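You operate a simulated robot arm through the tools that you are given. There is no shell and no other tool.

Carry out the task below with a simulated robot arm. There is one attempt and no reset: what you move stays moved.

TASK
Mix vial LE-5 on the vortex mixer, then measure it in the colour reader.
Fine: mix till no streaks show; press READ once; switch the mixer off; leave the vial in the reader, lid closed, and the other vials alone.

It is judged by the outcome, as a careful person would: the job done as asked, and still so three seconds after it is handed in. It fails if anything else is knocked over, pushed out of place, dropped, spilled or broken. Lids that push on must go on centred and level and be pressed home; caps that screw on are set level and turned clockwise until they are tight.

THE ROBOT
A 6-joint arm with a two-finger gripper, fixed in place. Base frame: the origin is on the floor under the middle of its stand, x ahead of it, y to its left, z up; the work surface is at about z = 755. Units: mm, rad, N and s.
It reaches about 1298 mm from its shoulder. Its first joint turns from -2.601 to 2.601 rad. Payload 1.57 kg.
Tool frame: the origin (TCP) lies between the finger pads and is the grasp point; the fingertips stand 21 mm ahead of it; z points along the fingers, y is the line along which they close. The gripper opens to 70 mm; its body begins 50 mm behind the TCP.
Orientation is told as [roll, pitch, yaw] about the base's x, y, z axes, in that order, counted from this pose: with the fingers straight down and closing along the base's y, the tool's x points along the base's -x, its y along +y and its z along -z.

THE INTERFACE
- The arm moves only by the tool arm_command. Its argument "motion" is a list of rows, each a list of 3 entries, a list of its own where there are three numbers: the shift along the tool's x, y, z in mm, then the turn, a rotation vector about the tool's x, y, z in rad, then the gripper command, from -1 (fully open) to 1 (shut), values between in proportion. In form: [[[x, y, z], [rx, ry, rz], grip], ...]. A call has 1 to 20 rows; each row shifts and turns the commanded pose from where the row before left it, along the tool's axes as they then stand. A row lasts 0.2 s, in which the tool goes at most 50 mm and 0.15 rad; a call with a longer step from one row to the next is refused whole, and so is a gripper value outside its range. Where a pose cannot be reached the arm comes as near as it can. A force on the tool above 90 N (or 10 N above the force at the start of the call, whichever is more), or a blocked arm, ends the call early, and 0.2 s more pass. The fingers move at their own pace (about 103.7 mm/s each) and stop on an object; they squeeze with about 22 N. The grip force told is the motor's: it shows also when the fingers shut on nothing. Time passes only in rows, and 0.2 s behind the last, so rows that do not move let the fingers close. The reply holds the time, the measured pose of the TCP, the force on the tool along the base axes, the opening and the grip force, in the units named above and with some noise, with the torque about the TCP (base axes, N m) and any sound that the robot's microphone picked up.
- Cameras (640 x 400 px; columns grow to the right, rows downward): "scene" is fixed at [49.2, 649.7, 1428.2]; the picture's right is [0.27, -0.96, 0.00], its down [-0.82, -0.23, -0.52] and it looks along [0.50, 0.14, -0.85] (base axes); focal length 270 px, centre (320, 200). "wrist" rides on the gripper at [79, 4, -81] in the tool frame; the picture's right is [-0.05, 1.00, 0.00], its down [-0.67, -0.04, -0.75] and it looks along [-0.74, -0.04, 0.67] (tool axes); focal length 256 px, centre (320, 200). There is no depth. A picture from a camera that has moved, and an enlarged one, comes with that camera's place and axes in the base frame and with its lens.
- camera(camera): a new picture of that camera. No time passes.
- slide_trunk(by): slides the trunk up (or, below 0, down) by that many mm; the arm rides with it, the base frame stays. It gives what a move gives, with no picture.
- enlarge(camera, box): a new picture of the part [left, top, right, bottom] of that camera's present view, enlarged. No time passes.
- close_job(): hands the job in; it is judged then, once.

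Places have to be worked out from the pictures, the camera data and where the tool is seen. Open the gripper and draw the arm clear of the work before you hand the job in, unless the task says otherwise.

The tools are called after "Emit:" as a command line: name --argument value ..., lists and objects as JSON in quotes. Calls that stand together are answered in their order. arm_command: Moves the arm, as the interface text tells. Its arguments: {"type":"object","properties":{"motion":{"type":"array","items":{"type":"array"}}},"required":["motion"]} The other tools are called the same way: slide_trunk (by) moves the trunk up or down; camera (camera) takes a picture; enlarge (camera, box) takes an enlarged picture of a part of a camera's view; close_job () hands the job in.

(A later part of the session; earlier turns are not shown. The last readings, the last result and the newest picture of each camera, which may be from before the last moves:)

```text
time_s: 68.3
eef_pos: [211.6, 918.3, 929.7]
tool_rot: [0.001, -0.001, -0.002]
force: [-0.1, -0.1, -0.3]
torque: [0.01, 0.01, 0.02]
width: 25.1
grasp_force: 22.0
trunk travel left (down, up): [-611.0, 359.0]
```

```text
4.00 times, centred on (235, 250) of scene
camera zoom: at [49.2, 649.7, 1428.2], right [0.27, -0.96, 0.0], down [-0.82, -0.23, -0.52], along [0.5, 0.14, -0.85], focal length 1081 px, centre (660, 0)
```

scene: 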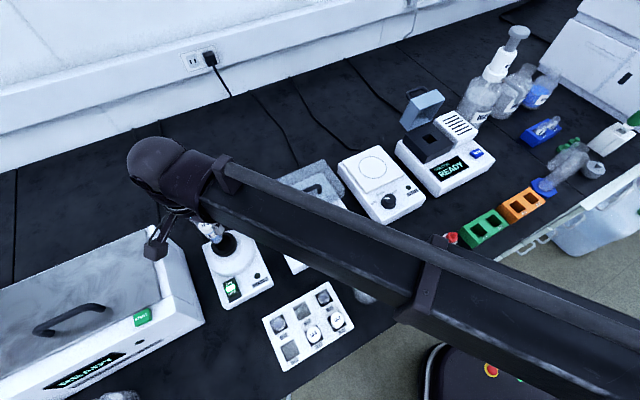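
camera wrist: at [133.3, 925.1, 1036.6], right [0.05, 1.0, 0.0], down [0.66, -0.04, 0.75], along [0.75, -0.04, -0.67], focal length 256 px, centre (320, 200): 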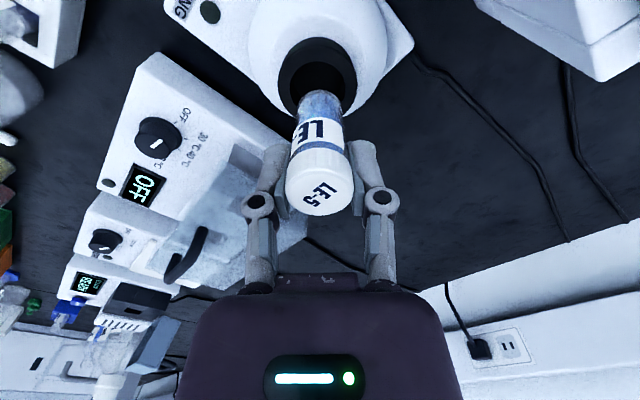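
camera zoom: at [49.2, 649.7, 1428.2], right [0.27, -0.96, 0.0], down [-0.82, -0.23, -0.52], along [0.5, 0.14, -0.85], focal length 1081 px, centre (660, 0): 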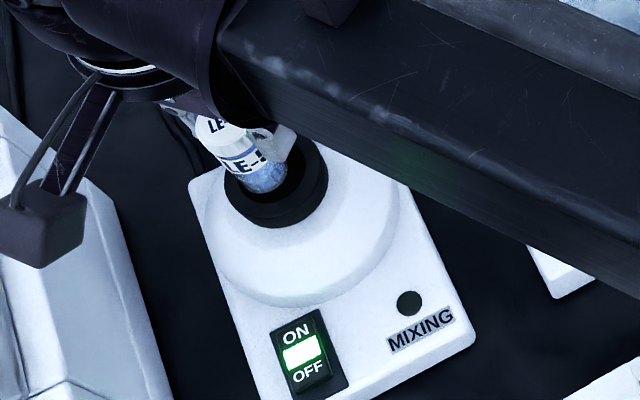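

The vial is centred on the hole and the streaks show clearly in the liquid. I lower it into the cup in small steps until it touches the bottom.

Emit:
slide_trunk --by -10

Emit:
slide_trunk --by -6

Emit:
enlarge --camera "scene" --box '[190, 200, 280, 300]'

Emit:
enlarge --camera "wrist" --box '[240, 20, 420, 200]'

```text
time_s: 68.9
eef_pos: [213.1, 920.0, 920.2]
tool_rot: [0.002, -0.003, -0.003]
force: [0.6, 1.2, 1.5]
torque: [0.02, 0.05, -0.02]
width: 25.0
grasp_force: 22.2
trunk travel left (down, up): [-601.0, 369.0]
```

```text
time_s: 69.4
eef_pos: [213.8, 919.6, 913.7]
tool_rot: [-0.001, -0.001, -0.003]
force: [0.1, -1.3, -0.6]
torque: [-0.05, -0.05, 0.01]
width: 25.1
grasp_force: 21.8
trunk travel left (down, up): [-595.0, 375.0]
```

```text
4.00 times, centred on (235, 250) of scene
camera zoom: at [49.2, 649.7, 1428.2], right [0.27, -0.96, 0.0], down [-0.82, -0.23, -0.52], along [0.5, 0.14, -0.85], focal length 1081 px, centre (660, 0)
```

zoom: 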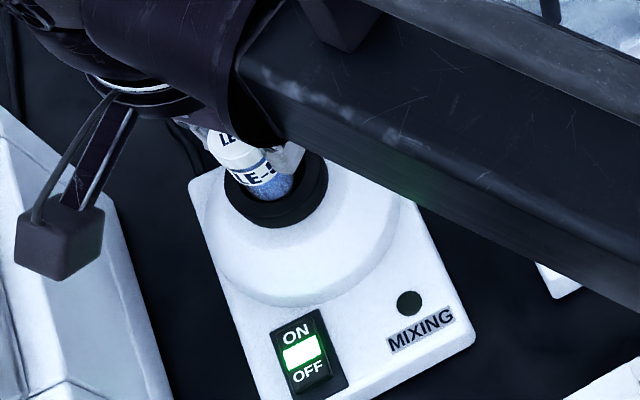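

```text
2.22 times, centred on (330, 110) of wrist
camera zoom: at [133.3, 923.5, 995.6], right [0.05, 1.0, 0.0], down [0.66, -0.04, 0.75], along [0.75, -0.04, -0.67], focal length 569 px, centre (298, 400)
```

zoom: 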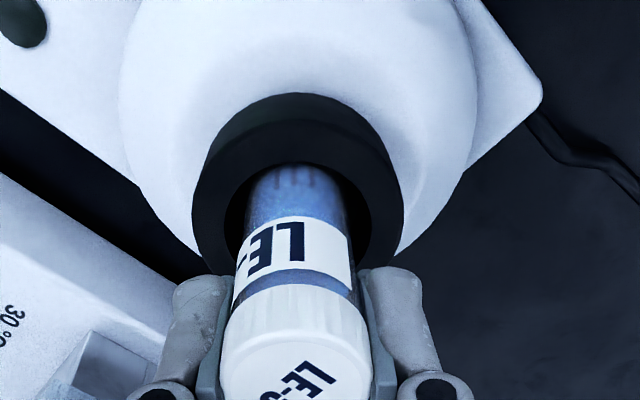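

The vial is entering the cup without touching the rim. I go on down in small steps, watching the force and the MIXING lamp.

Emit:
slide_trunk --by -5

Emit:
slide_trunk --by -4

Emit:
enlarge --camera "scene" --box '[190, 200, 280, 300]'

Emit:
enlarge --camera "wrist" --box '[240, 20, 420, 200]'

```text
time_s: 70.0
eef_pos: [212.6, 919.2, 907.7]
tool_rot: [0.0, -0.003, -0.002]
force: [0.8, -1.4, -1.0]
torque: [-0.09, -0.03, -0.01]
width: 25.3
grasp_force: 22.3
trunk travel left (down, up): [-590.0, 380.0]
```

```text
time_s: 70.5
eef_pos: [212.4, 921.0, 905.0]
tool_rot: [0.002, -0.001, -0.001]
force: [0.4, -0.6, 1.7]
torque: [-0.01, -0.05, 0.01]
width: 24.9
grasp_force: 21.5
trunk travel left (down, up): [-586.0, 384.0]
```

```text
4.00 times, centred on (235, 250) of scene
camera zoom: at [49.2, 649.7, 1428.2], right [0.27, -0.96, 0.0], down [-0.82, -0.23, -0.52], along [0.5, 0.14, -0.85], focal length 1081 px, centre (660, 0)
```

zoom: 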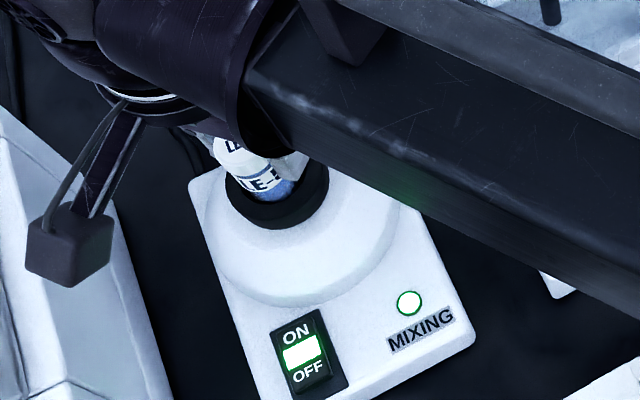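

```text
2.22 times, centred on (330, 110) of wrist
camera zoom: at [133.2, 923.5, 986.8], right [0.05, 1.0, 0.0], down [0.66, -0.04, 0.75], along [0.75, -0.04, -0.67], focal length 569 px, centre (298, 400)
```

zoom: 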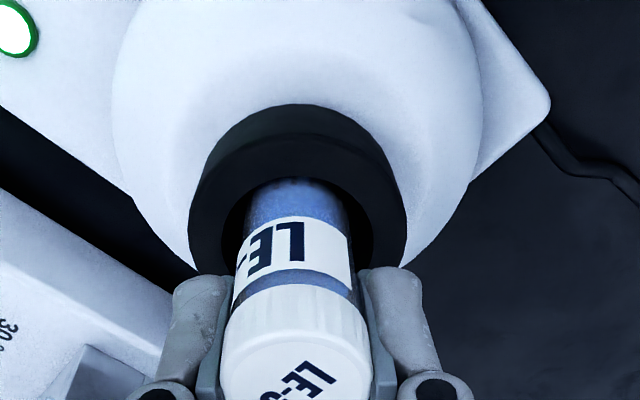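

The MIXING lamp is lit, so the vial is being mixed. I hold it there 4 s and check the lamp again.

Emit:
arm_command --motion '[[[0, 0, 0], [0, 0, 0], 1], [[0, 0, 0], [0, 0, 0], 1], [[0, 0, 0], [0, 0, 0], 1], [[0, 0, 0], [0, 0, 0], 1], [[0, 0, 0], [0, 0, 0], 1], [[0, 0, 0], [0, 0, 0], 1], [[0, 0, 0], [0, 0, 0], 1], [[0, 0, 0], [0, 0, 0], 1], [[0, 0, 0], [0, 0, 0], 1], [[0, 0, 0], [0, 0, 0], 1], [[0, 0, 0], [0, 0, 0], 1], [[0, 0, 0], [0, 0, 0], 1], [[0, 0, 0], [0, 0, 0], 1], [[0, 0, 0], [0, 0, 0], 1], [[0, 0, 0], [0, 0, 0], 1], [[0, 0, 0], [0, 0, 0], 1], [[0, 0, 0], [0, 0, 0], 1], [[0, 0, 0], [0, 0, 0], 1], [[0, 0, 0], [0, 0, 0], 1], [[0, 0, 0], [0, 0, 0], 1]]'

Emit:
enlarge --camera "scene" --box '[190, 200, 280, 300]'

Emit:
enlarge --camera "wrist" --box '[280, 70, 370, 150]'

```text
time_s: 74.7
eef_pos: [213.2, 919.2, 905.9]
tool_rot: [0.002, -0.004, -0.002]
force: [0.0, -0.4, 2.4]
torque: [-0.01, -0.04, 0.01]
width: 25.3
grasp_force: 22.2
trunk travel left (down, up): [-586.0, 384.0]
```

```text
4.00 times, centred on (235, 250) of scene
camera zoom: at [49.2, 649.7, 1428.2], right [0.27, -0.96, 0.0], down [-0.82, -0.23, -0.52], along [0.5, 0.14, -0.85], focal length 1081 px, centre (660, 0)
```

zoom: 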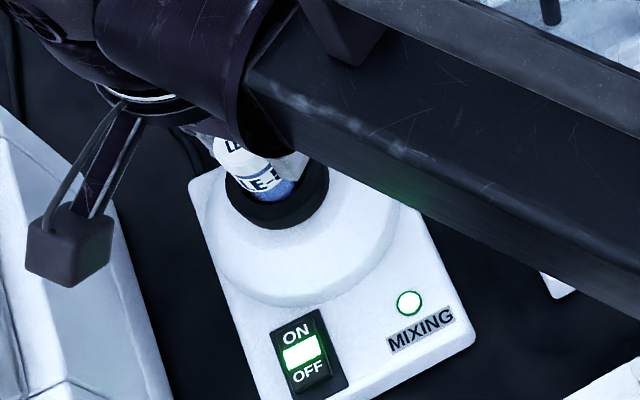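

```text
5.00 times, centred on (325, 110) of wrist
camera zoom: at [133.2, 923.5, 986.7], right [0.05, 1.0, 0.0], down [0.66, -0.04, 0.75], along [0.75, -0.04, -0.67], focal length 1280 px, centre (295, 650)
```

zoom: 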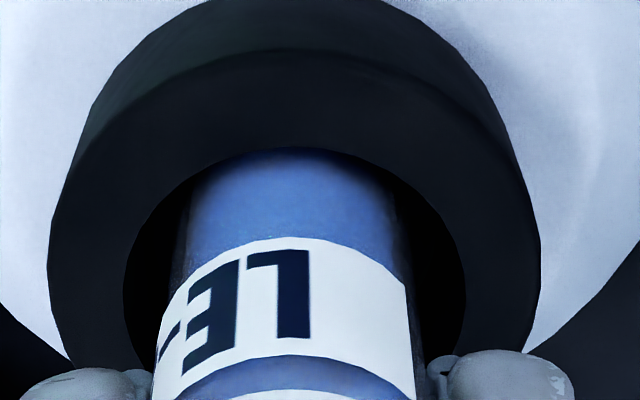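

The lamp stays lit. I lift the vial 20 mm to see whether streaks remain near its bottom.

Emit:
slide_trunk --by 22

Emit:
enlarge --camera "wrist" --box '[280, 70, 370, 150]'

Emit:
enlarge --camera "scene" --box '[190, 200, 280, 300]'

```text
time_s: 75.4
eef_pos: [213.3, 919.7, 926.3]
tool_rot: [-0.001, -0.003, -0.002]
force: [-0.7, 0.1, -0.4]
torque: [-0.02, 0.01, 0.01]
width: 25.4
grasp_force: 21.9
trunk travel left (down, up): [-608.0, 362.0]
```

```text
5.00 times, centred on (325, 110) of wrist
camera zoom: at [133.1, 923.9, 1008.4], right [0.05, 1.0, 0.0], down [0.66, -0.04, 0.75], along [0.75, -0.04, -0.67], focal length 1280 px, centre (295, 650)
```

zoom: 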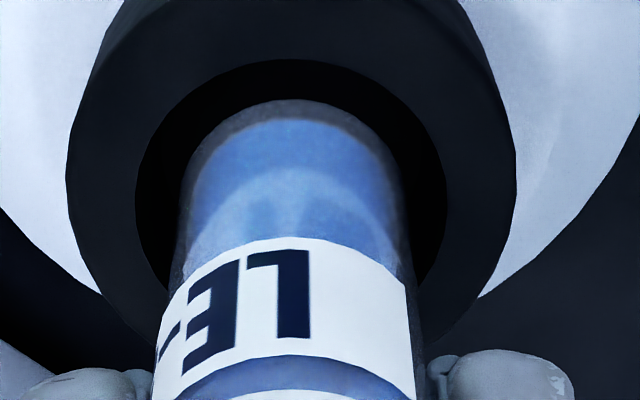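

```text
4.00 times, centred on (235, 250) of scene
camera zoom: at [49.2, 649.7, 1428.2], right [0.27, -0.96, 0.0], down [-0.82, -0.23, -0.52], along [0.5, 0.14, -0.85], focal length 1081 px, centre (660, 0)
```

zoom: 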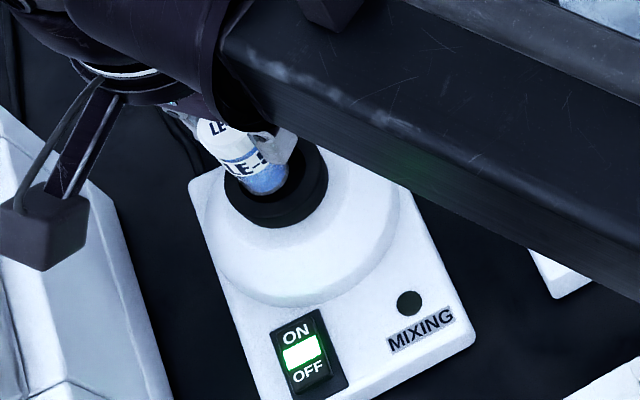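

The dark streaks seem gone, but a fainter pattern shows; I raise the vial clear of the cup to inspect the liquid properly.

Emit:
slide_trunk --by 28

Emit:
enlarge --camera "wrist" --box '[280, 70, 370, 150]'

Emit:
enlarge --camera "scene" --box '[190, 200, 280, 280]'

```text
time_s: 76.1
eef_pos: [211.8, 919.8, 954.5]
tool_rot: [-0.001, -0.002, -0.002]
force: [0.1, 0.2, -0.3]
torque: [0.01, -0.02, -0.02]
width: 24.8
grasp_force: 21.4
trunk travel left (down, up): [-636.0, 334.0]
```

```text
5.00 times, centred on (325, 110) of wrist
camera zoom: at [133.2, 923.8, 1036.4], right [0.05, 1.0, 0.0], down [0.66, -0.04, 0.75], along [0.75, -0.04, -0.67], focal length 1280 px, centre (295, 650)
```

zoom: 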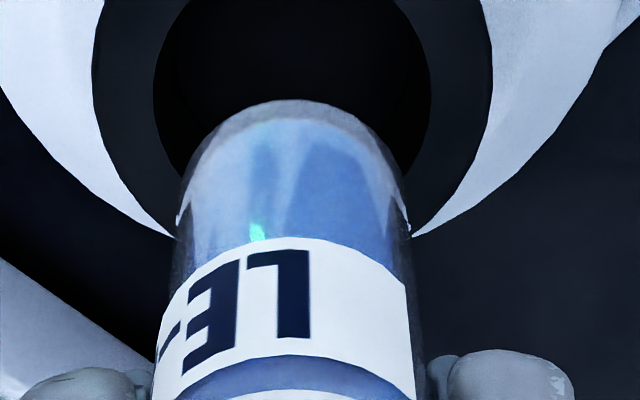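

```text
5.00 times, centred on (235, 240) of scene
camera zoom: at [49.2, 649.7, 1428.2], right [0.27, -0.96, 0.0], down [-0.82, -0.23, -0.52], along [0.5, 0.14, -0.85], focal length 1352 px, centre (745, 0)
```

zoom: 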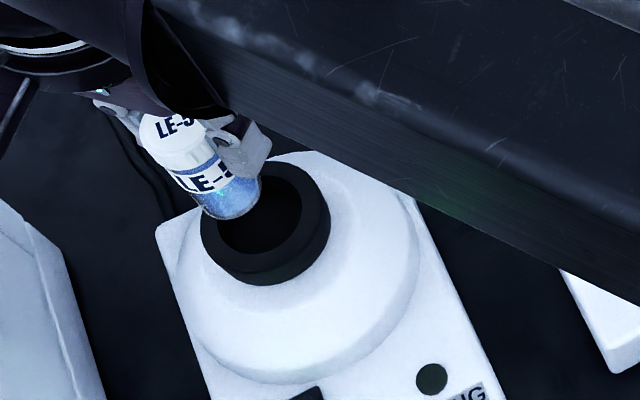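

The three dark streaks are gone; what is left looks like reflections, but to be sure I mix another 4 s and compare the same view.

Emit:
slide_trunk --by -40

Emit:
slide_trunk --by -10

Emit:
arm_command --motion '[[[0, 0, 0], [0, 0, 0], 1], [[0, 0, 0], [0, 0, 0], 1], [[0, 0, 0], [0, 0, 0], 1], [[0, 0, 0], [0, 0, 0], 1], [[0, 0, 0], [0, 0, 0], 1], [[0, 0, 0], [0, 0, 0], 1], [[0, 0, 0], [0, 0, 0], 1], [[0, 0, 0], [0, 0, 0], 1], [[0, 0, 0], [0, 0, 0], 1], [[0, 0, 0], [0, 0, 0], 1], [[0, 0, 0], [0, 0, 0], 1], [[0, 0, 0], [0, 0, 0], 1], [[0, 0, 0], [0, 0, 0], 1], [[0, 0, 0], [0, 0, 0], 1], [[0, 0, 0], [0, 0, 0], 1], [[0, 0, 0], [0, 0, 0], 1], [[0, 0, 0], [0, 0, 0], 1], [[0, 0, 0], [0, 0, 0], 1], [[0, 0, 0], [0, 0, 0], 1], [[0, 0, 0], [0, 0, 0], 1]]'

Emit:
enlarge --camera "scene" --box '[190, 200, 280, 300]'

```text
time_s: 76.9
eef_pos: [213.3, 919.3, 915.4]
tool_rot: [0.001, -0.003, -0.001]
force: [0.9, 0.0, -0.2]
torque: [-0.03, -0.05, 0.01]
width: 25.4
grasp_force: 22.4
trunk travel left (down, up): [-596.0, 374.0]
```

```text
time_s: 77.5
eef_pos: [212.4, 919.5, 905.2]
tool_rot: [0.002, 0.0, -0.001]
force: [1.3, -0.3, 1.9]
torque: [-0.03, -0.05, -0.03]
width: 25.4
grasp_force: 22.0
trunk travel left (down, up): [-586.0, 384.0]
```

```text
time_s: 81.7
eef_pos: [212.0, 919.1, 904.5]
tool_rot: [0.002, -0.001, -0.002]
force: [0.0, -0.4, 1.4]
torque: [-0.05, 0.0, -0.01]
width: 25.2
grasp_force: 21.9
trunk travel left (down, up): [-586.0, 384.0]
```

```text
4.00 times, centred on (235, 250) of scene
camera zoom: at [49.2, 649.7, 1428.2], right [0.27, -0.96, 0.0], down [-0.82, -0.23, -0.52], along [0.5, 0.14, -0.85], focal length 1081 px, centre (660, 0)
```

zoom: 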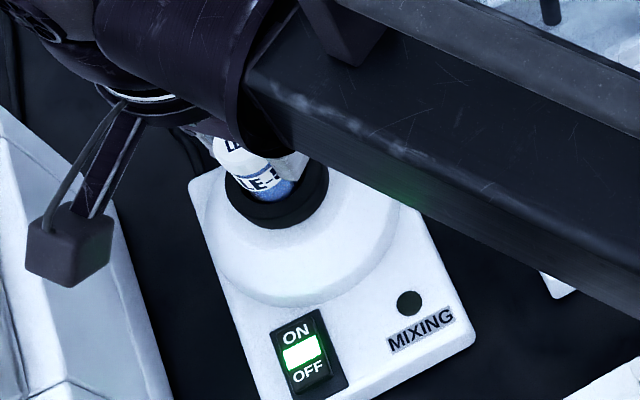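

The lamp is dark this time; the vial needs to press a little harder. I lower 1.5 mm more and hold.

Emit:
slide_trunk --by -1.5

Emit:
enlarge --camera "scene" --box '[190, 200, 280, 300]'

```text
time_s: 82.2
eef_pos: [213.3, 919.3, 903.9]
tool_rot: [0.001, -0.002, -0.002]
force: [0.9, -0.2, 2.3]
torque: [0.0, 0.02, 0.02]
width: 25.2
grasp_force: 21.7
trunk travel left (down, up): [-584.0, 386.0]
```

```text
4.00 times, centred on (235, 250) of scene
camera zoom: at [49.2, 649.7, 1428.2], right [0.27, -0.96, 0.0], down [-0.82, -0.23, -0.52], along [0.5, 0.14, -0.85], focal length 1081 px, centre (660, 0)
```

zoom: 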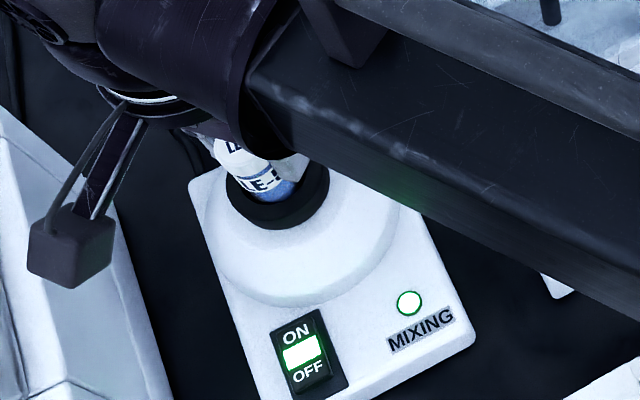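

The lamp is lit again. I hold 4 s.

Emit:
arm_command --motion '[[[0, 0, 0], [0, 0, 0], 1], [[0, 0, 0], [0, 0, 0], 1], [[0, 0, 0], [0, 0, 0], 1], [[0, 0, 0], [0, 0, 0], 1], [[0, 0, 0], [0, 0, 0], 1], [[0, 0, 0], [0, 0, 0], 1], [[0, 0, 0], [0, 0, 0], 1], [[0, 0, 0], [0, 0, 0], 1], [[0, 0, 0], [0, 0, 0], 1], [[0, 0, 0], [0, 0, 0], 1], [[0, 0, 0], [0, 0, 0], 1], [[0, 0, 0], [0, 0, 0], 1], [[0, 0, 0], [0, 0, 0], 1], [[0, 0, 0], [0, 0, 0], 1], [[0, 0, 0], [0, 0, 0], 1], [[0, 0, 0], [0, 0, 0], 1], [[0, 0, 0], [0, 0, 0], 1], [[0, 0, 0], [0, 0, 0], 1], [[0, 0, 0], [0, 0, 0], 1], [[0, 0, 0], [0, 0, 0], 1]]'

Emit:
enlarge --camera "scene" --box '[190, 200, 280, 300]'

Emit:
enlarge --camera "wrist" --box '[280, 70, 370, 150]'

```text
time_s: 86.4
eef_pos: [213.0, 918.9, 902.7]
tool_rot: [0.001, -0.003, -0.003]
force: [0.3, -0.6, 1.6]
torque: [0.02, -0.01, 0.02]
width: 25.1
grasp_force: 21.8
trunk travel left (down, up): [-584.0, 386.0]
```

```text
4.00 times, centred on (235, 250) of scene
camera zoom: at [49.2, 649.7, 1428.2], right [0.27, -0.96, 0.0], down [-0.82, -0.23, -0.52], along [0.5, 0.14, -0.85], focal length 1081 px, centre (660, 0)
```

zoom: 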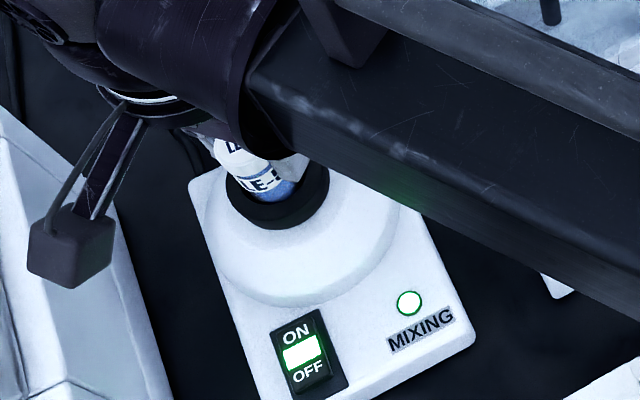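

```text
5.00 times, centred on (325, 110) of wrist
camera zoom: at [133.2, 923.5, 985.2], right [0.05, 1.0, 0.0], down [0.66, -0.04, 0.75], along [0.75, -0.04, -0.67], focal length 1280 px, centre (295, 650)
```

zoom: 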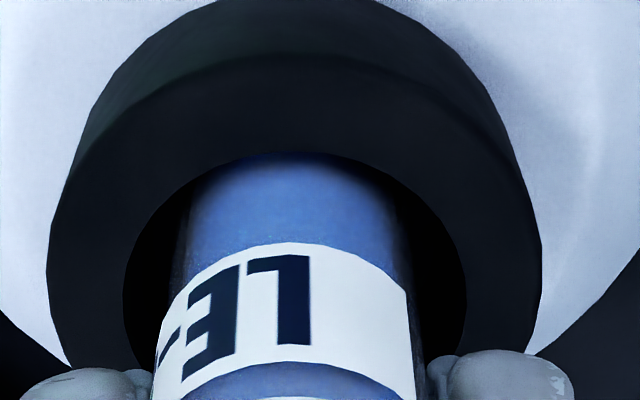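

Lit throughout. I raise the vial 52 mm and compare with the same view as before.

Emit:
slide_trunk --by 52

Emit:
enlarge --camera "wrist" --box '[280, 70, 370, 150]'

Emit:
camera --camera "scene"

```text
time_s: 87.4
eef_pos: [213.3, 918.6, 954.9]
tool_rot: [0.001, -0.004, -0.003]
force: [-0.5, -0.1, -0.7]
torque: [-0.04, -0.05, -0.01]
width: 25.3
grasp_force: 21.8
trunk travel left (down, up): [-636.0, 334.0]
```

```text
5.00 times, centred on (325, 110) of wrist
camera zoom: at [133.2, 923.9, 1036.8], right [0.05, 1.0, 0.0], down [0.66, -0.04, 0.75], along [0.75, -0.04, -0.67], focal length 1280 px, centre (295, 650)
```

zoom: 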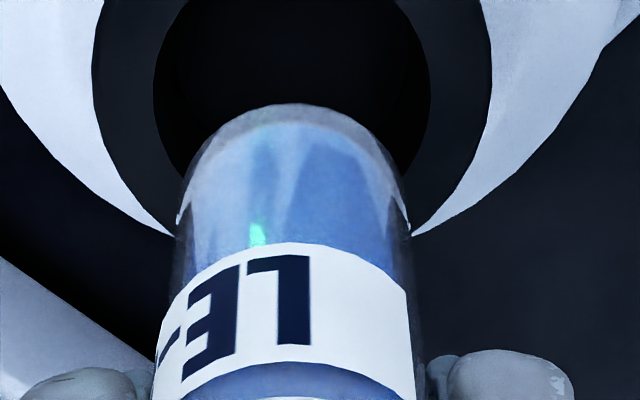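

```text
taken
```

scene: 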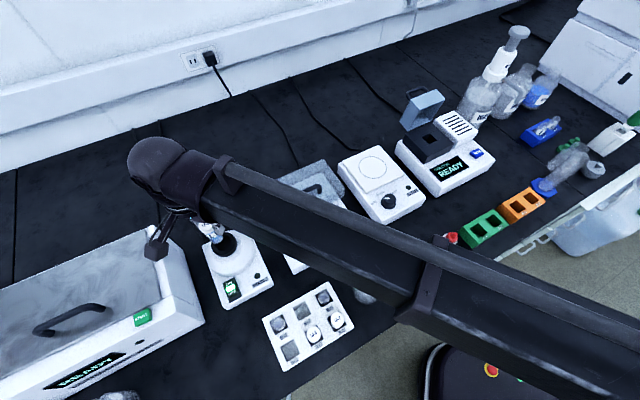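

The pattern is unchanged, so it is reflections from the mixer; no streaks remain. I raise to z≈1015 and carry the vial to just in front of the reader, turning to yaw 0.785.

Emit:
slide_trunk --by 60

Emit:
arm_command --motion '[[[-30.5, -32.1, 0], [0, 0, 0], 1], [[-30.5, -32.1, 0], [0, 0, 0], 1], [[-30.5, -32.1, 0], [0, 0, 0], 1], [[-30.5, -32.1, 0], [0, 0, 0], 1], [[-30.5, -32.1, 0], [0, 0, 0], 1], [[-30.5, -32.1, 0], [0, 0, 0], 1], [[-30.5, -32.1, 0], [0, 0, 0], 1], [[-30.5, -32.1, 0], [0, 0, 0], 1], [[-30.5, -32.1, 0], [0, 0, 0], 1], [[-30.5, -32.1, 0], [0, 0, 0], 1], [[-30.5, -32.1, 0], [0, 0, 0], 1], [[-30.5, -32.1, 0], [0, 0, 0], 1], [[-30.5, -32.1, 0], [0, 0, 0], 1], [[-30.5, -32.1, 0], [0, 0, 0], 1], [[0, 0, 0], [0, 0, -0.131], 1], [[0, 0, 0], [0, 0, -0.131], 1], [[0, 0, 0], [0, 0, -0.131], 1], [[0, 0, 0], [0, 0, -0.131], 1], [[0, 0, 0], [0, 0, -0.131], 1], [[0, 0, 0], [0, 0, -0.131], 1]]'

Emit:
camera --camera "wrist"

Emit:
enlarge --camera "wrist" --box '[280, 70, 370, 150]'

Emit:
camera --camera "scene"

```text
time_s: 88.4
eef_pos: [212.5, 919.9, 1014.6]
tool_rot: [0.001, -0.003, -0.001]
force: [-0.7, 0.4, -0.8]
torque: [0.04, 0.01, -0.01]
width: 25.6
grasp_force: 21.8
trunk travel left (down, up): [-696.0, 274.0]
```

```text
time_s: 92.6
eef_pos: [638.8, 469.4, 1014.4]
tool_rot: [-0.001, -0.002, 0.786]
force: [-0.4, 0.3, -0.5]
torque: [0.02, 0.0, 0.0]
width: 25.1
grasp_force: 22.2
trunk travel left (down, up): [-696.0, 274.0]
```

```text
taken
camera wrist: at [580.1, 415.9, 1097.1], right [-0.67, 0.74, 0.0], down [0.49, 0.45, 0.75], along [0.55, 0.5, -0.67], focal length 256 px, centre (320, 200)
```

wrist: 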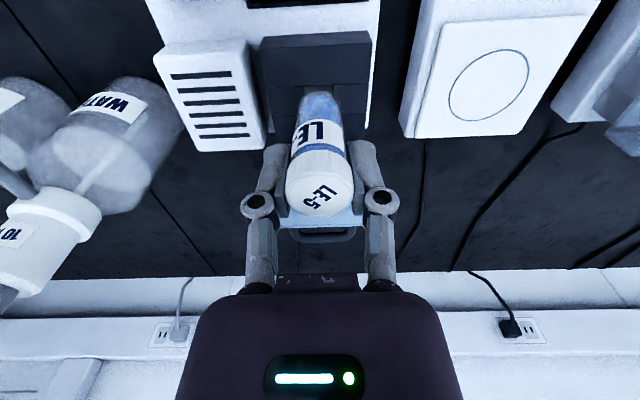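

```text
5.00 times, centred on (325, 110) of wrist
camera zoom: at [580.1, 415.9, 1097.1], right [-0.67, 0.74, 0.0], down [0.49, 0.45, 0.75], along [0.55, 0.5, -0.67], focal length 1280 px, centre (295, 650)
```

zoom: 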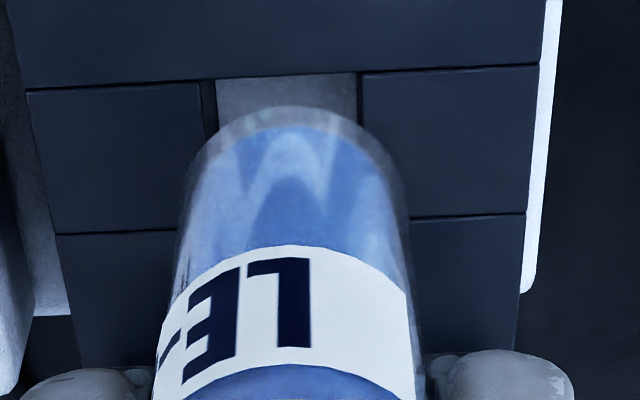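

```text
taken
```

scene: 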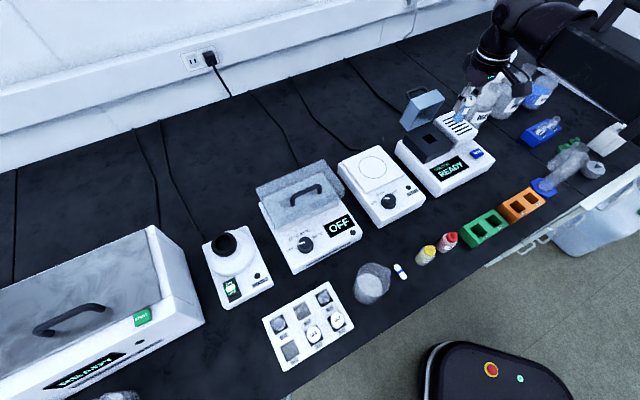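

The view of the liquid here shows only refracted surroundings and no dark streaks. I zoom in on the well in the scene view to place it exactly.

Emit:
enlarge --camera "scene" --box '[405, 110, 475, 170]'

Emit:
enlarge --camera "wrist" --box '[250, 10, 390, 130]'

```text
6.67 times, centred on (440, 140) of scene
camera zoom: at [49.2, 649.7, 1428.2], right [0.27, -0.96, 0.0], down [-0.82, -0.23, -0.52], along [0.5, 0.14, -0.85], focal length 1802 px, centre (-480, 600)
```

zoom: 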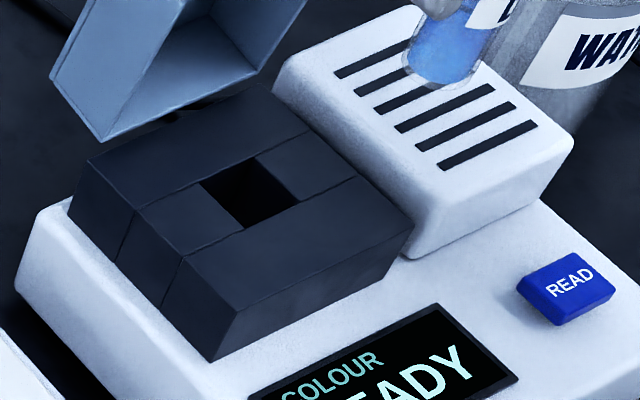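

```text
3.33 times, centred on (320, 70) of wrist
camera zoom: at [580.1, 415.9, 1097.1], right [-0.67, 0.74, 0.0], down [0.49, 0.45, 0.75], along [0.55, 0.5, -0.67], focal length 853 px, centre (320, 633)
```

zoom: 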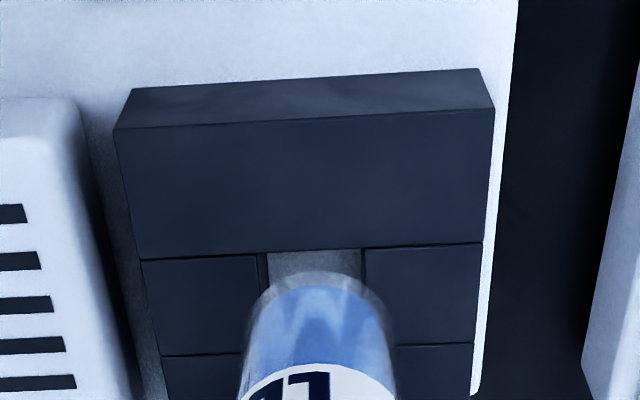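

The well is about 30 mm square with its centre near (671, 496) and its top at z≈853. I move above it and lower until the vial's bottom is about 20 mm over it.

Emit:
arm_command --motion '[[[-20.9, -1.9, 0], [0, 0, 0], 1], [[-20.9, -1.9, 0], [0, 0, 0], 1], [[0, 0, 0], [0, 0, 0], 1]]'

Emit:
slide_trunk --by -60

Emit:
camera --camera "wrist"

Emit:
enlarge --camera "wrist" --box '[250, 10, 390, 130]'

Emit:
enlarge --camera "scene" --box '[390, 60, 500, 180]'

```text
time_s: 93.4
eef_pos: [672.1, 496.0, 1014.8]
tool_rot: [0.0, -0.001, 0.784]
force: [0.6, -0.2, -1.0]
torque: [0.01, 0.01, -0.02]
width: 25.4
grasp_force: 21.7
trunk travel left (down, up): [-696.0, 274.0]
```

```text
time_s: 94.4
eef_pos: [672.8, 495.9, 954.4]
tool_rot: [-0.003, -0.001, 0.785]
force: [0.9, -1.4, 0.3]
torque: [0.02, 0.0, 0.0]
width: 25.2
grasp_force: 21.8
trunk travel left (down, up): [-636.0, 334.0]
```

```text
taken
camera wrist: at [612.7, 443.0, 1037.2], right [-0.67, 0.74, 0.0], down [0.49, 0.45, 0.75], along [0.56, 0.5, -0.67], focal length 256 px, centre (320, 200)
```

wrist: 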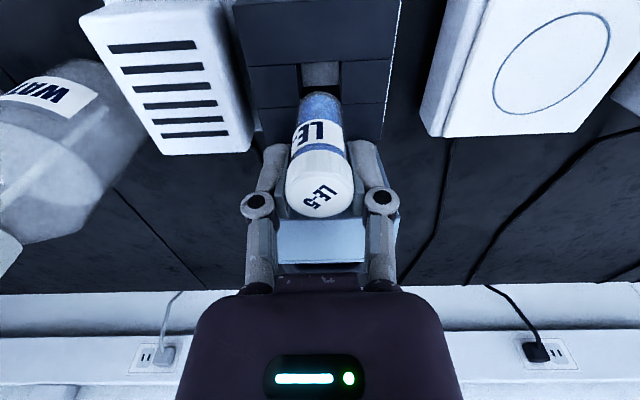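

```text
3.33 times, centred on (320, 70) of wrist
camera zoom: at [612.7, 443.0, 1037.2], right [-0.67, 0.74, 0.0], down [0.49, 0.45, 0.75], along [0.56, 0.5, -0.67], focal length 853 px, centre (320, 633)
```

zoom: 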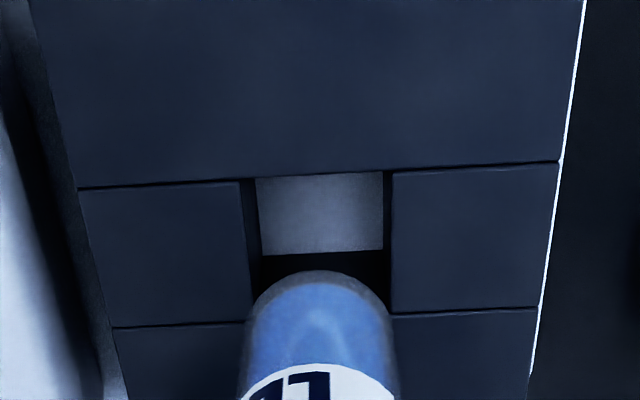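

```text
3.33 times, centred on (445, 120) of scene
camera zoom: at [49.2, 649.7, 1428.2], right [0.27, -0.96, 0.0], down [-0.82, -0.23, -0.52], along [0.5, 0.14, -0.85], focal length 901 px, centre (-97, 467)
```

zoom: 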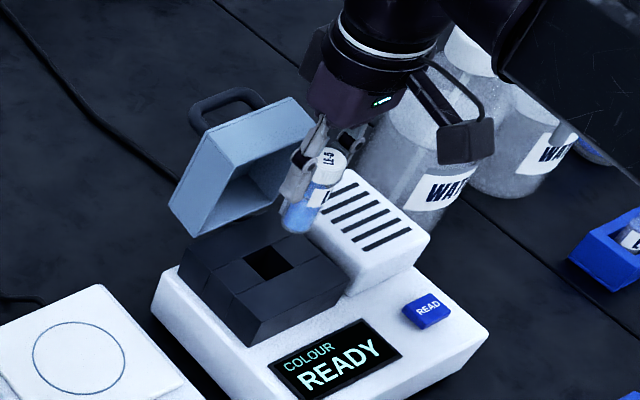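

Sideways the vial lines up with the hole within a millimetre; front-to-back it may need 2–3 mm. I lower 30 mm to judge this more closely.

Emit:
slide_trunk --by -30

Emit:
enlarge --camera "wrist" --box '[250, 10, 390, 130]'

Emit:
enlarge --camera "scene" --box '[405, 90, 475, 170]'

```text
time_s: 95.1
eef_pos: [670.9, 495.5, 924.9]
tool_rot: [-0.002, -0.001, 0.785]
force: [0.0, -1.0, -1.0]
torque: [-0.03, 0.03, 0.0]
width: 25.3
grasp_force: 22.5
trunk travel left (down, up): [-606.0, 364.0]
```

```text
3.33 times, centred on (320, 70) of wrist
camera zoom: at [612.7, 443.0, 1007.1], right [-0.67, 0.74, 0.0], down [0.49, 0.45, 0.75], along [0.56, 0.5, -0.67], focal length 853 px, centre (320, 633)
```

zoom: 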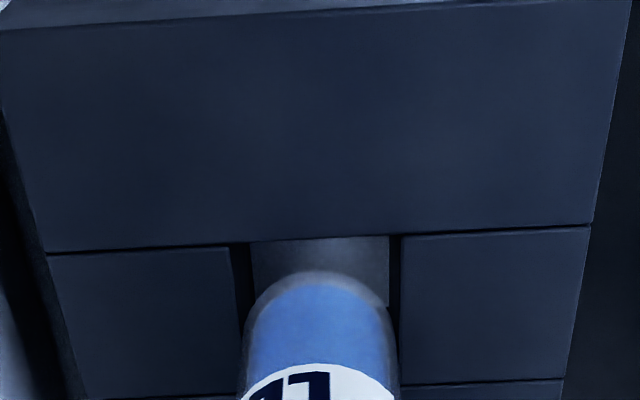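

```text
5.00 times, centred on (440, 130) of scene
camera zoom: at [49.2, 649.7, 1428.2], right [0.27, -0.96, 0.0], down [-0.82, -0.23, -0.52], along [0.5, 0.14, -0.85], focal length 1352 px, centre (-280, 550)
```

zoom: 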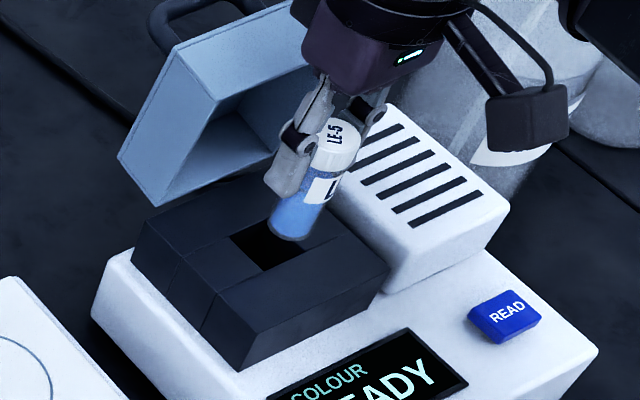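

The liquid is now evenly blue with no streaks. The vial axis agrees with the hole centre within about 1.5 mm, so I lower slowly towards the opening, watching for contact.

Emit:
slide_trunk --by -7

Emit:
enlarge --camera "wrist" --box '[260, 50, 380, 150]'

Emit:
enlarge --camera "scene" --box '[415, 100, 465, 165]'

```text
time_s: 95.7
eef_pos: [671.7, 495.8, 917.7]
tool_rot: [-0.001, 0.0, 0.785]
force: [-0.5, 0.1, 1.9]
torque: [0.01, -0.01, -0.03]
width: 25.5
grasp_force: 21.5
trunk travel left (down, up): [-599.0, 371.0]
```

```text
4.00 times, centred on (320, 100) of wrist
camera zoom: at [612.8, 443.0, 1000.1], right [-0.67, 0.74, 0.0], down [0.49, 0.45, 0.75], along [0.56, 0.5, -0.67], focal length 1024 px, centre (320, 600)
```

zoom: 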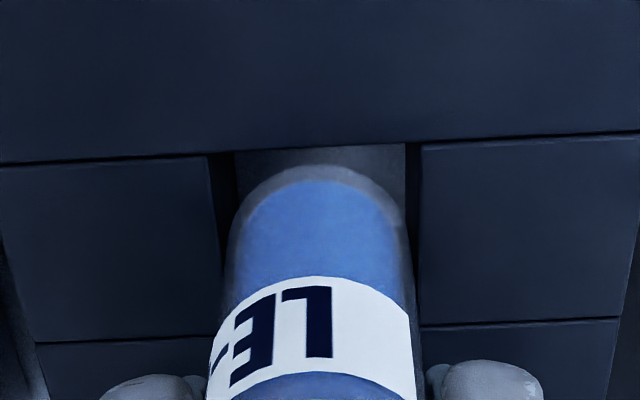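

```text
6.15 times, centred on (440, 132) of scene
camera zoom: at [49.2, 649.7, 1428.2], right [0.27, -0.96, 0.0], down [-0.82, -0.23, -0.52], along [0.5, 0.14, -0.85], focal length 1664 px, centre (-418, 615)
```

zoom: 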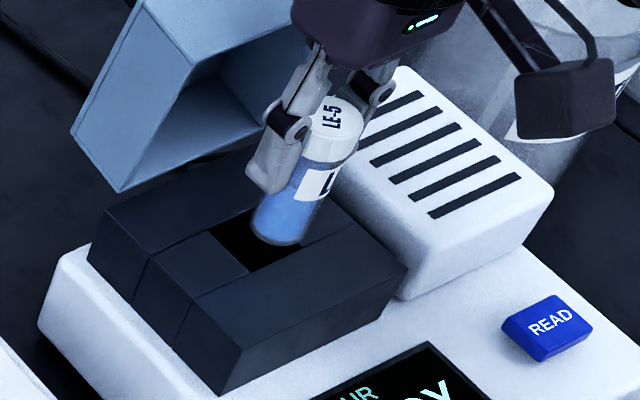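

It is lined up and still free. I lower further in small steps with force checks.

Emit:
slide_trunk --by -5

Emit:
slide_trunk --by -4

Emit:
enlarge --camera "scene" --box '[415, 100, 465, 165]'

Emit:
enlarge --camera "wrist" --box '[260, 50, 380, 150]'

```text
time_s: 96.2
eef_pos: [671.9, 495.8, 912.6]
tool_rot: [-0.002, -0.002, 0.786]
force: [0.6, -0.6, -0.5]
torque: [0.0, 0.0, -0.03]
width: 25.2
grasp_force: 23.1
trunk travel left (down, up): [-594.0, 376.0]
```

```text
time_s: 96.7
eef_pos: [672.3, 495.5, 908.6]
tool_rot: [0.001, -0.002, 0.786]
force: [0.3, -0.2, -0.2]
torque: [0.0, -0.04, -0.01]
width: 25.3
grasp_force: 21.7
trunk travel left (down, up): [-590.0, 380.0]
```

```text
6.15 times, centred on (440, 132) of scene
camera zoom: at [49.2, 649.7, 1428.2], right [0.27, -0.96, 0.0], down [-0.82, -0.23, -0.52], along [0.5, 0.14, -0.85], focal length 1664 px, centre (-418, 615)
```

zoom: 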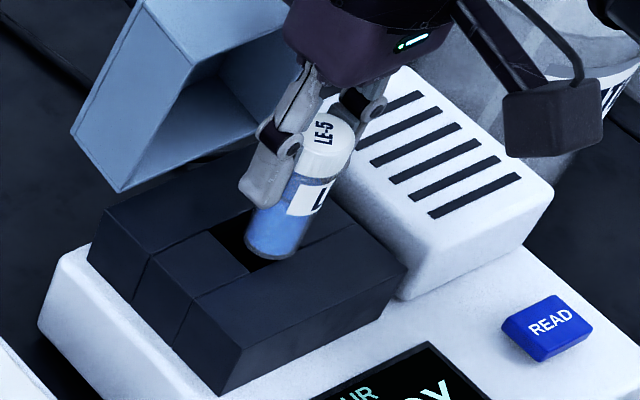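

```text
4.00 times, centred on (320, 100) of wrist
camera zoom: at [612.8, 443.0, 991.1], right [-0.67, 0.74, 0.0], down [0.49, 0.45, 0.75], along [0.56, 0.5, -0.67], focal length 1024 px, centre (320, 600)
```

zoom: 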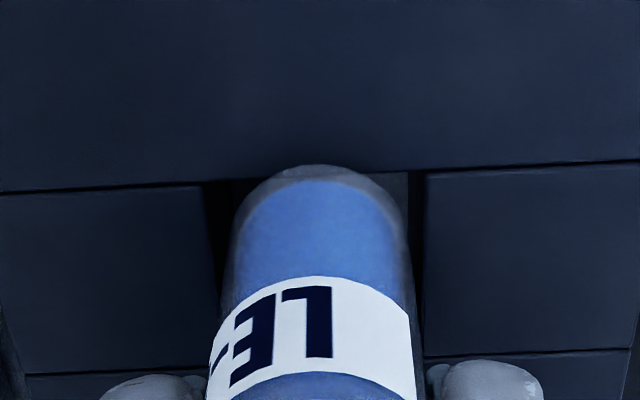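

The vial's lower edge still shows in front of the hole's front edge: it is held about 4–5 mm towards the front relative to the TCP. I raise 5 mm, shift 5.5 mm backwards, and look again.

Emit:
slide_trunk --by 5

Emit:
arm_command --motion '[[[-2.75, 0, 0], [0, 0, 0], 1], [[-2.75, 0, 0], [0, 0, 0], 1], [[0, 0, 0], [0, 0, 0], 1]]'

Emit:
enlarge --camera "scene" --box '[415, 100, 465, 165]'

Emit:
enlarge --camera "wrist" --box '[260, 50, 380, 150]'

```text
time_s: 97.3
eef_pos: [672.9, 496.2, 914.6]
tool_rot: [-0.002, 0.0, 0.784]
force: [0.0, 0.2, -0.1]
torque: [0.01, 0.01, 0.01]
width: 25.2
grasp_force: 21.9
trunk travel left (down, up): [-595.0, 375.0]
```

```text
time_s: 98.1
eef_pos: [676.4, 500.5, 913.9]
tool_rot: [-0.003, -0.002, 0.785]
force: [0.0, -0.1, 0.0]
torque: [0.01, 0.01, 0.0]
width: 25.4
grasp_force: 22.0
trunk travel left (down, up): [-595.0, 375.0]
```

```text
6.15 times, centred on (440, 132) of scene
camera zoom: at [49.2, 649.7, 1428.2], right [0.27, -0.96, 0.0], down [-0.82, -0.23, -0.52], along [0.5, 0.14, -0.85], focal length 1664 px, centre (-418, 615)
```

zoom: 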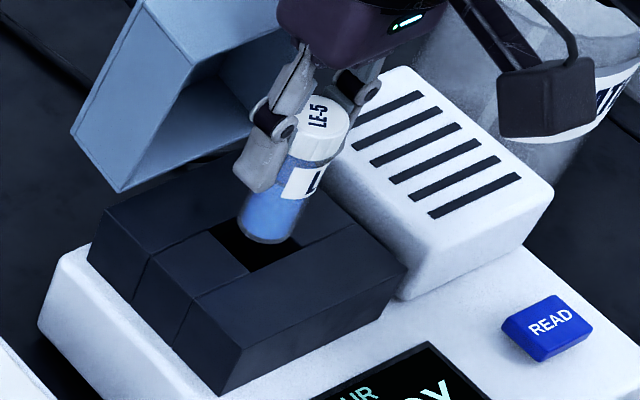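

```text
4.00 times, centred on (320, 100) of wrist
camera zoom: at [616.8, 447.5, 996.1], right [-0.67, 0.74, 0.0], down [0.49, 0.45, 0.75], along [0.56, 0.5, -0.67], focal length 1024 px, centre (320, 600)
```

zoom: 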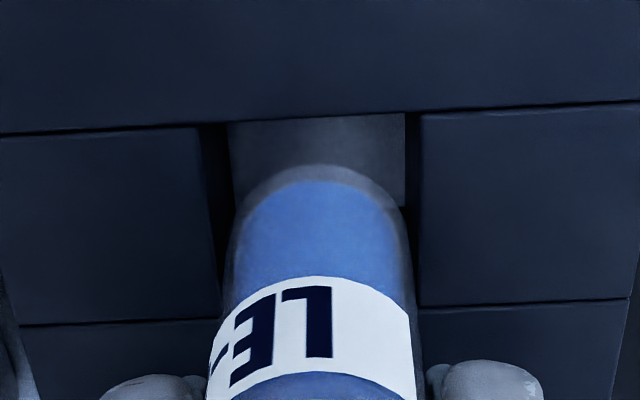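

Now the vial sits over the hole; it wants about 1 mm more to the bench's right. I shift that and lower in small steps.

Emit:
arm_command --motion '[[[0, -1.1, 0], [0, 0, 0], 1], [[0, 0, 0], [0, 0, 0], 1]]'

Emit:
slide_trunk --by -6

Emit:
slide_trunk --by -4

Emit:
enlarge --camera "wrist" --box '[260, 50, 380, 150]'

Emit:
enlarge --camera "scene" --box '[415, 100, 465, 165]'

```text
time_s: 98.7
eef_pos: [677.4, 498.6, 913.1]
tool_rot: [-0.001, -0.002, 0.785]
force: [0.2, 0.2, 0.9]
torque: [-0.05, -0.02, -0.05]
width: 25.3
grasp_force: 22.0
trunk travel left (down, up): [-595.0, 375.0]
```

```text
time_s: 99.2
eef_pos: [676.6, 500.0, 908.3]
tool_rot: [-0.003, -0.002, 0.786]
force: [-0.2, -0.5, 0.1]
torque: [0.01, 0.03, -0.03]
width: 25.2
grasp_force: 22.0
trunk travel left (down, up): [-589.0, 381.0]
```

```text
time_s: 99.8
eef_pos: [676.6, 499.4, 903.3]
tool_rot: [-0.001, 0.0, 0.785]
force: [0.0, 0.0, -0.1]
torque: [-0.03, 0.0, 0.01]
width: 25.4
grasp_force: 22.0
trunk travel left (down, up): [-585.0, 385.0]
```

```text
4.00 times, centred on (320, 100) of wrist
camera zoom: at [617.4, 446.3, 986.1], right [-0.67, 0.74, 0.0], down [0.49, 0.45, 0.75], along [0.56, 0.5, -0.67], focal length 1024 px, centre (320, 600)
```

zoom: 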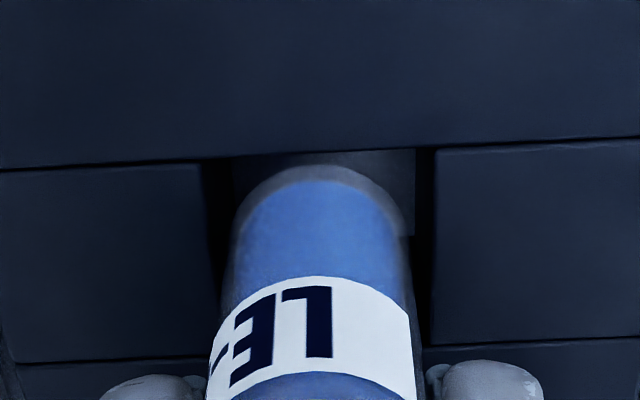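

```text
6.15 times, centred on (440, 132) of scene
camera zoom: at [49.2, 649.7, 1428.2], right [0.27, -0.96, 0.0], down [-0.82, -0.23, -0.52], along [0.5, 0.14, -0.85], focal length 1664 px, centre (-418, 615)
```

zoom: 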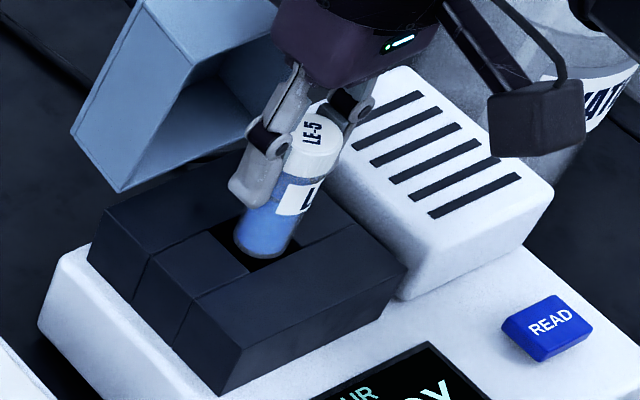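

The vial's bottom is at the mouth and inside all four edges. I keep lowering.

Emit:
slide_trunk --by -4

Emit:
slide_trunk --by -5

Emit:
enlarge --camera "wrist" --box '[260, 50, 380, 150]'

Emit:
enlarge --camera "scene" --box '[415, 100, 465, 165]'

```text
time_s: 100.3
eef_pos: [675.9, 499.1, 899.5]
tool_rot: [-0.002, 0.0, 0.785]
force: [1.0, -0.1, -1.0]
torque: [0.03, -0.02, -0.02]
width: 25.5
grasp_force: 21.9
trunk travel left (down, up): [-581.0, 389.0]
```

```text
time_s: 100.8
eef_pos: [676.0, 498.5, 895.7]
tool_rot: [-0.001, -0.002, 0.785]
force: [0.5, -0.4, -0.2]
torque: [0.01, 0.0, -0.01]
width: 25.4
grasp_force: 21.3
trunk travel left (down, up): [-576.0, 394.0]
```

```text
4.00 times, centred on (320, 100) of wrist
camera zoom: at [617.4, 446.3, 977.1], right [-0.67, 0.74, 0.0], down [0.49, 0.45, 0.75], along [0.56, 0.5, -0.67], focal length 1024 px, centre (320, 600)
```

zoom: 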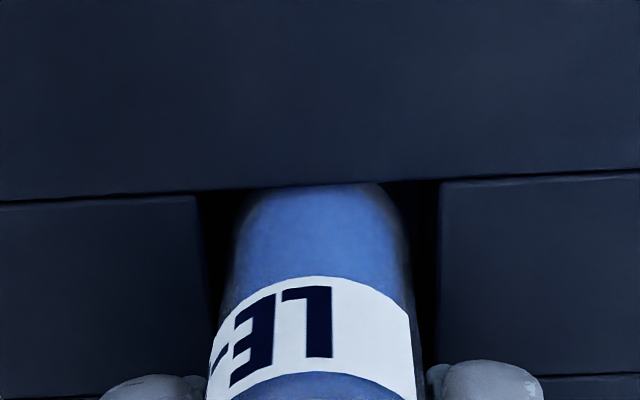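

```text
6.15 times, centred on (440, 132) of scene
camera zoom: at [49.2, 649.7, 1428.2], right [0.27, -0.96, 0.0], down [-0.82, -0.23, -0.52], along [0.5, 0.14, -0.85], focal length 1664 px, centre (-418, 615)
```

zoom: 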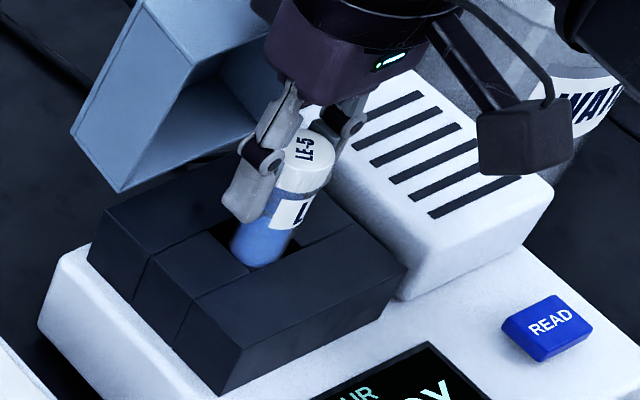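

The vial's end is inside the well. Before going deeper I check the clearance between the gripper's body and the opened lid.

Emit:
enlarge --camera "scene" --box '[400, 70, 470, 140]'

Emit:
camera --camera "wrist"

```text
5.71 times, centred on (435, 105) of scene
camera zoom: at [49.2, 649.7, 1428.2], right [0.27, -0.96, 0.0], down [-0.82, -0.23, -0.52], along [0.5, 0.14, -0.85], focal length 1545 px, centre (-337, 743)
```

zoom: 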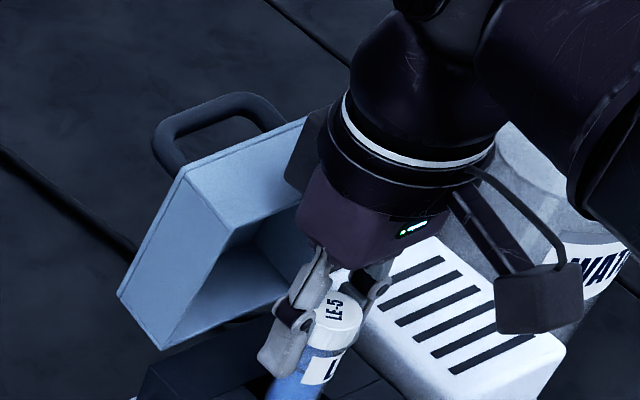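

```text
taken
camera wrist: at [617.4, 446.3, 977.1], right [-0.67, 0.74, 0.0], down [0.49, 0.45, 0.75], along [0.56, 0.5, -0.67], focal length 256 px, centre (320, 200)
```

wrist: 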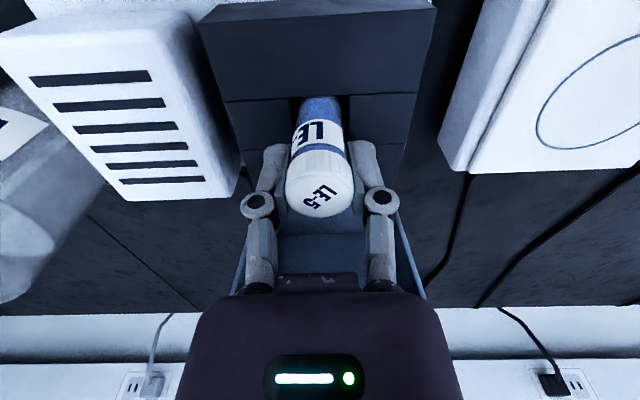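

The gripper's body appears to clear the lid by about 10 mm. I lower further in 4 mm steps with force checks.

Emit:
slide_trunk --by -4

Emit:
slide_trunk --by -4

Emit:
enlarge --camera "scene" --box '[400, 80, 480, 160]'

Emit:
enlarge --camera "wrist" --box '[230, 80, 410, 240]'

```text
time_s: 101.4
eef_pos: [677.2, 498.2, 891.5]
tool_rot: [-0.002, -0.001, 0.786]
force: [0.2, 0.7, 0.1]
torque: [-0.03, -0.02, 0.04]
width: 25.2
grasp_force: 21.7
trunk travel left (down, up): [-572.0, 398.0]
```

```text
time_s: 101.9
eef_pos: [676.6, 499.2, 886.4]
tool_rot: [-0.002, -0.002, 0.786]
force: [-0.5, 0.0, -0.8]
torque: [-0.02, -0.02, 0.03]
width: 25.0
grasp_force: 22.3
trunk travel left (down, up): [-568.0, 402.0]
```

```text
5.00 times, centred on (440, 120) of scene
camera zoom: at [49.2, 649.7, 1428.2], right [0.27, -0.96, 0.0], down [-0.82, -0.23, -0.52], along [0.5, 0.14, -0.85], focal length 1352 px, centre (-280, 600)
```

zoom: 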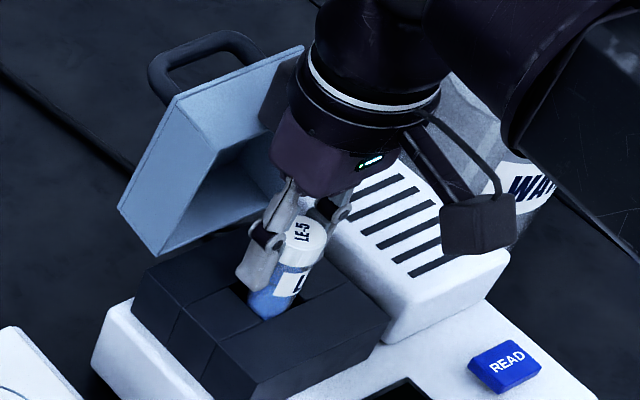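

```text
2.50 times, centred on (320, 160) of wrist
camera zoom: at [617.4, 446.3, 969.1], right [-0.67, 0.74, 0.0], down [0.49, 0.45, 0.75], along [0.56, 0.5, -0.67], focal length 640 px, centre (320, 300)
```

zoom: 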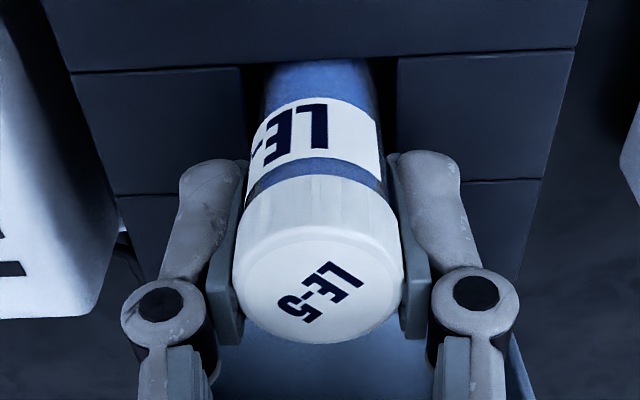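

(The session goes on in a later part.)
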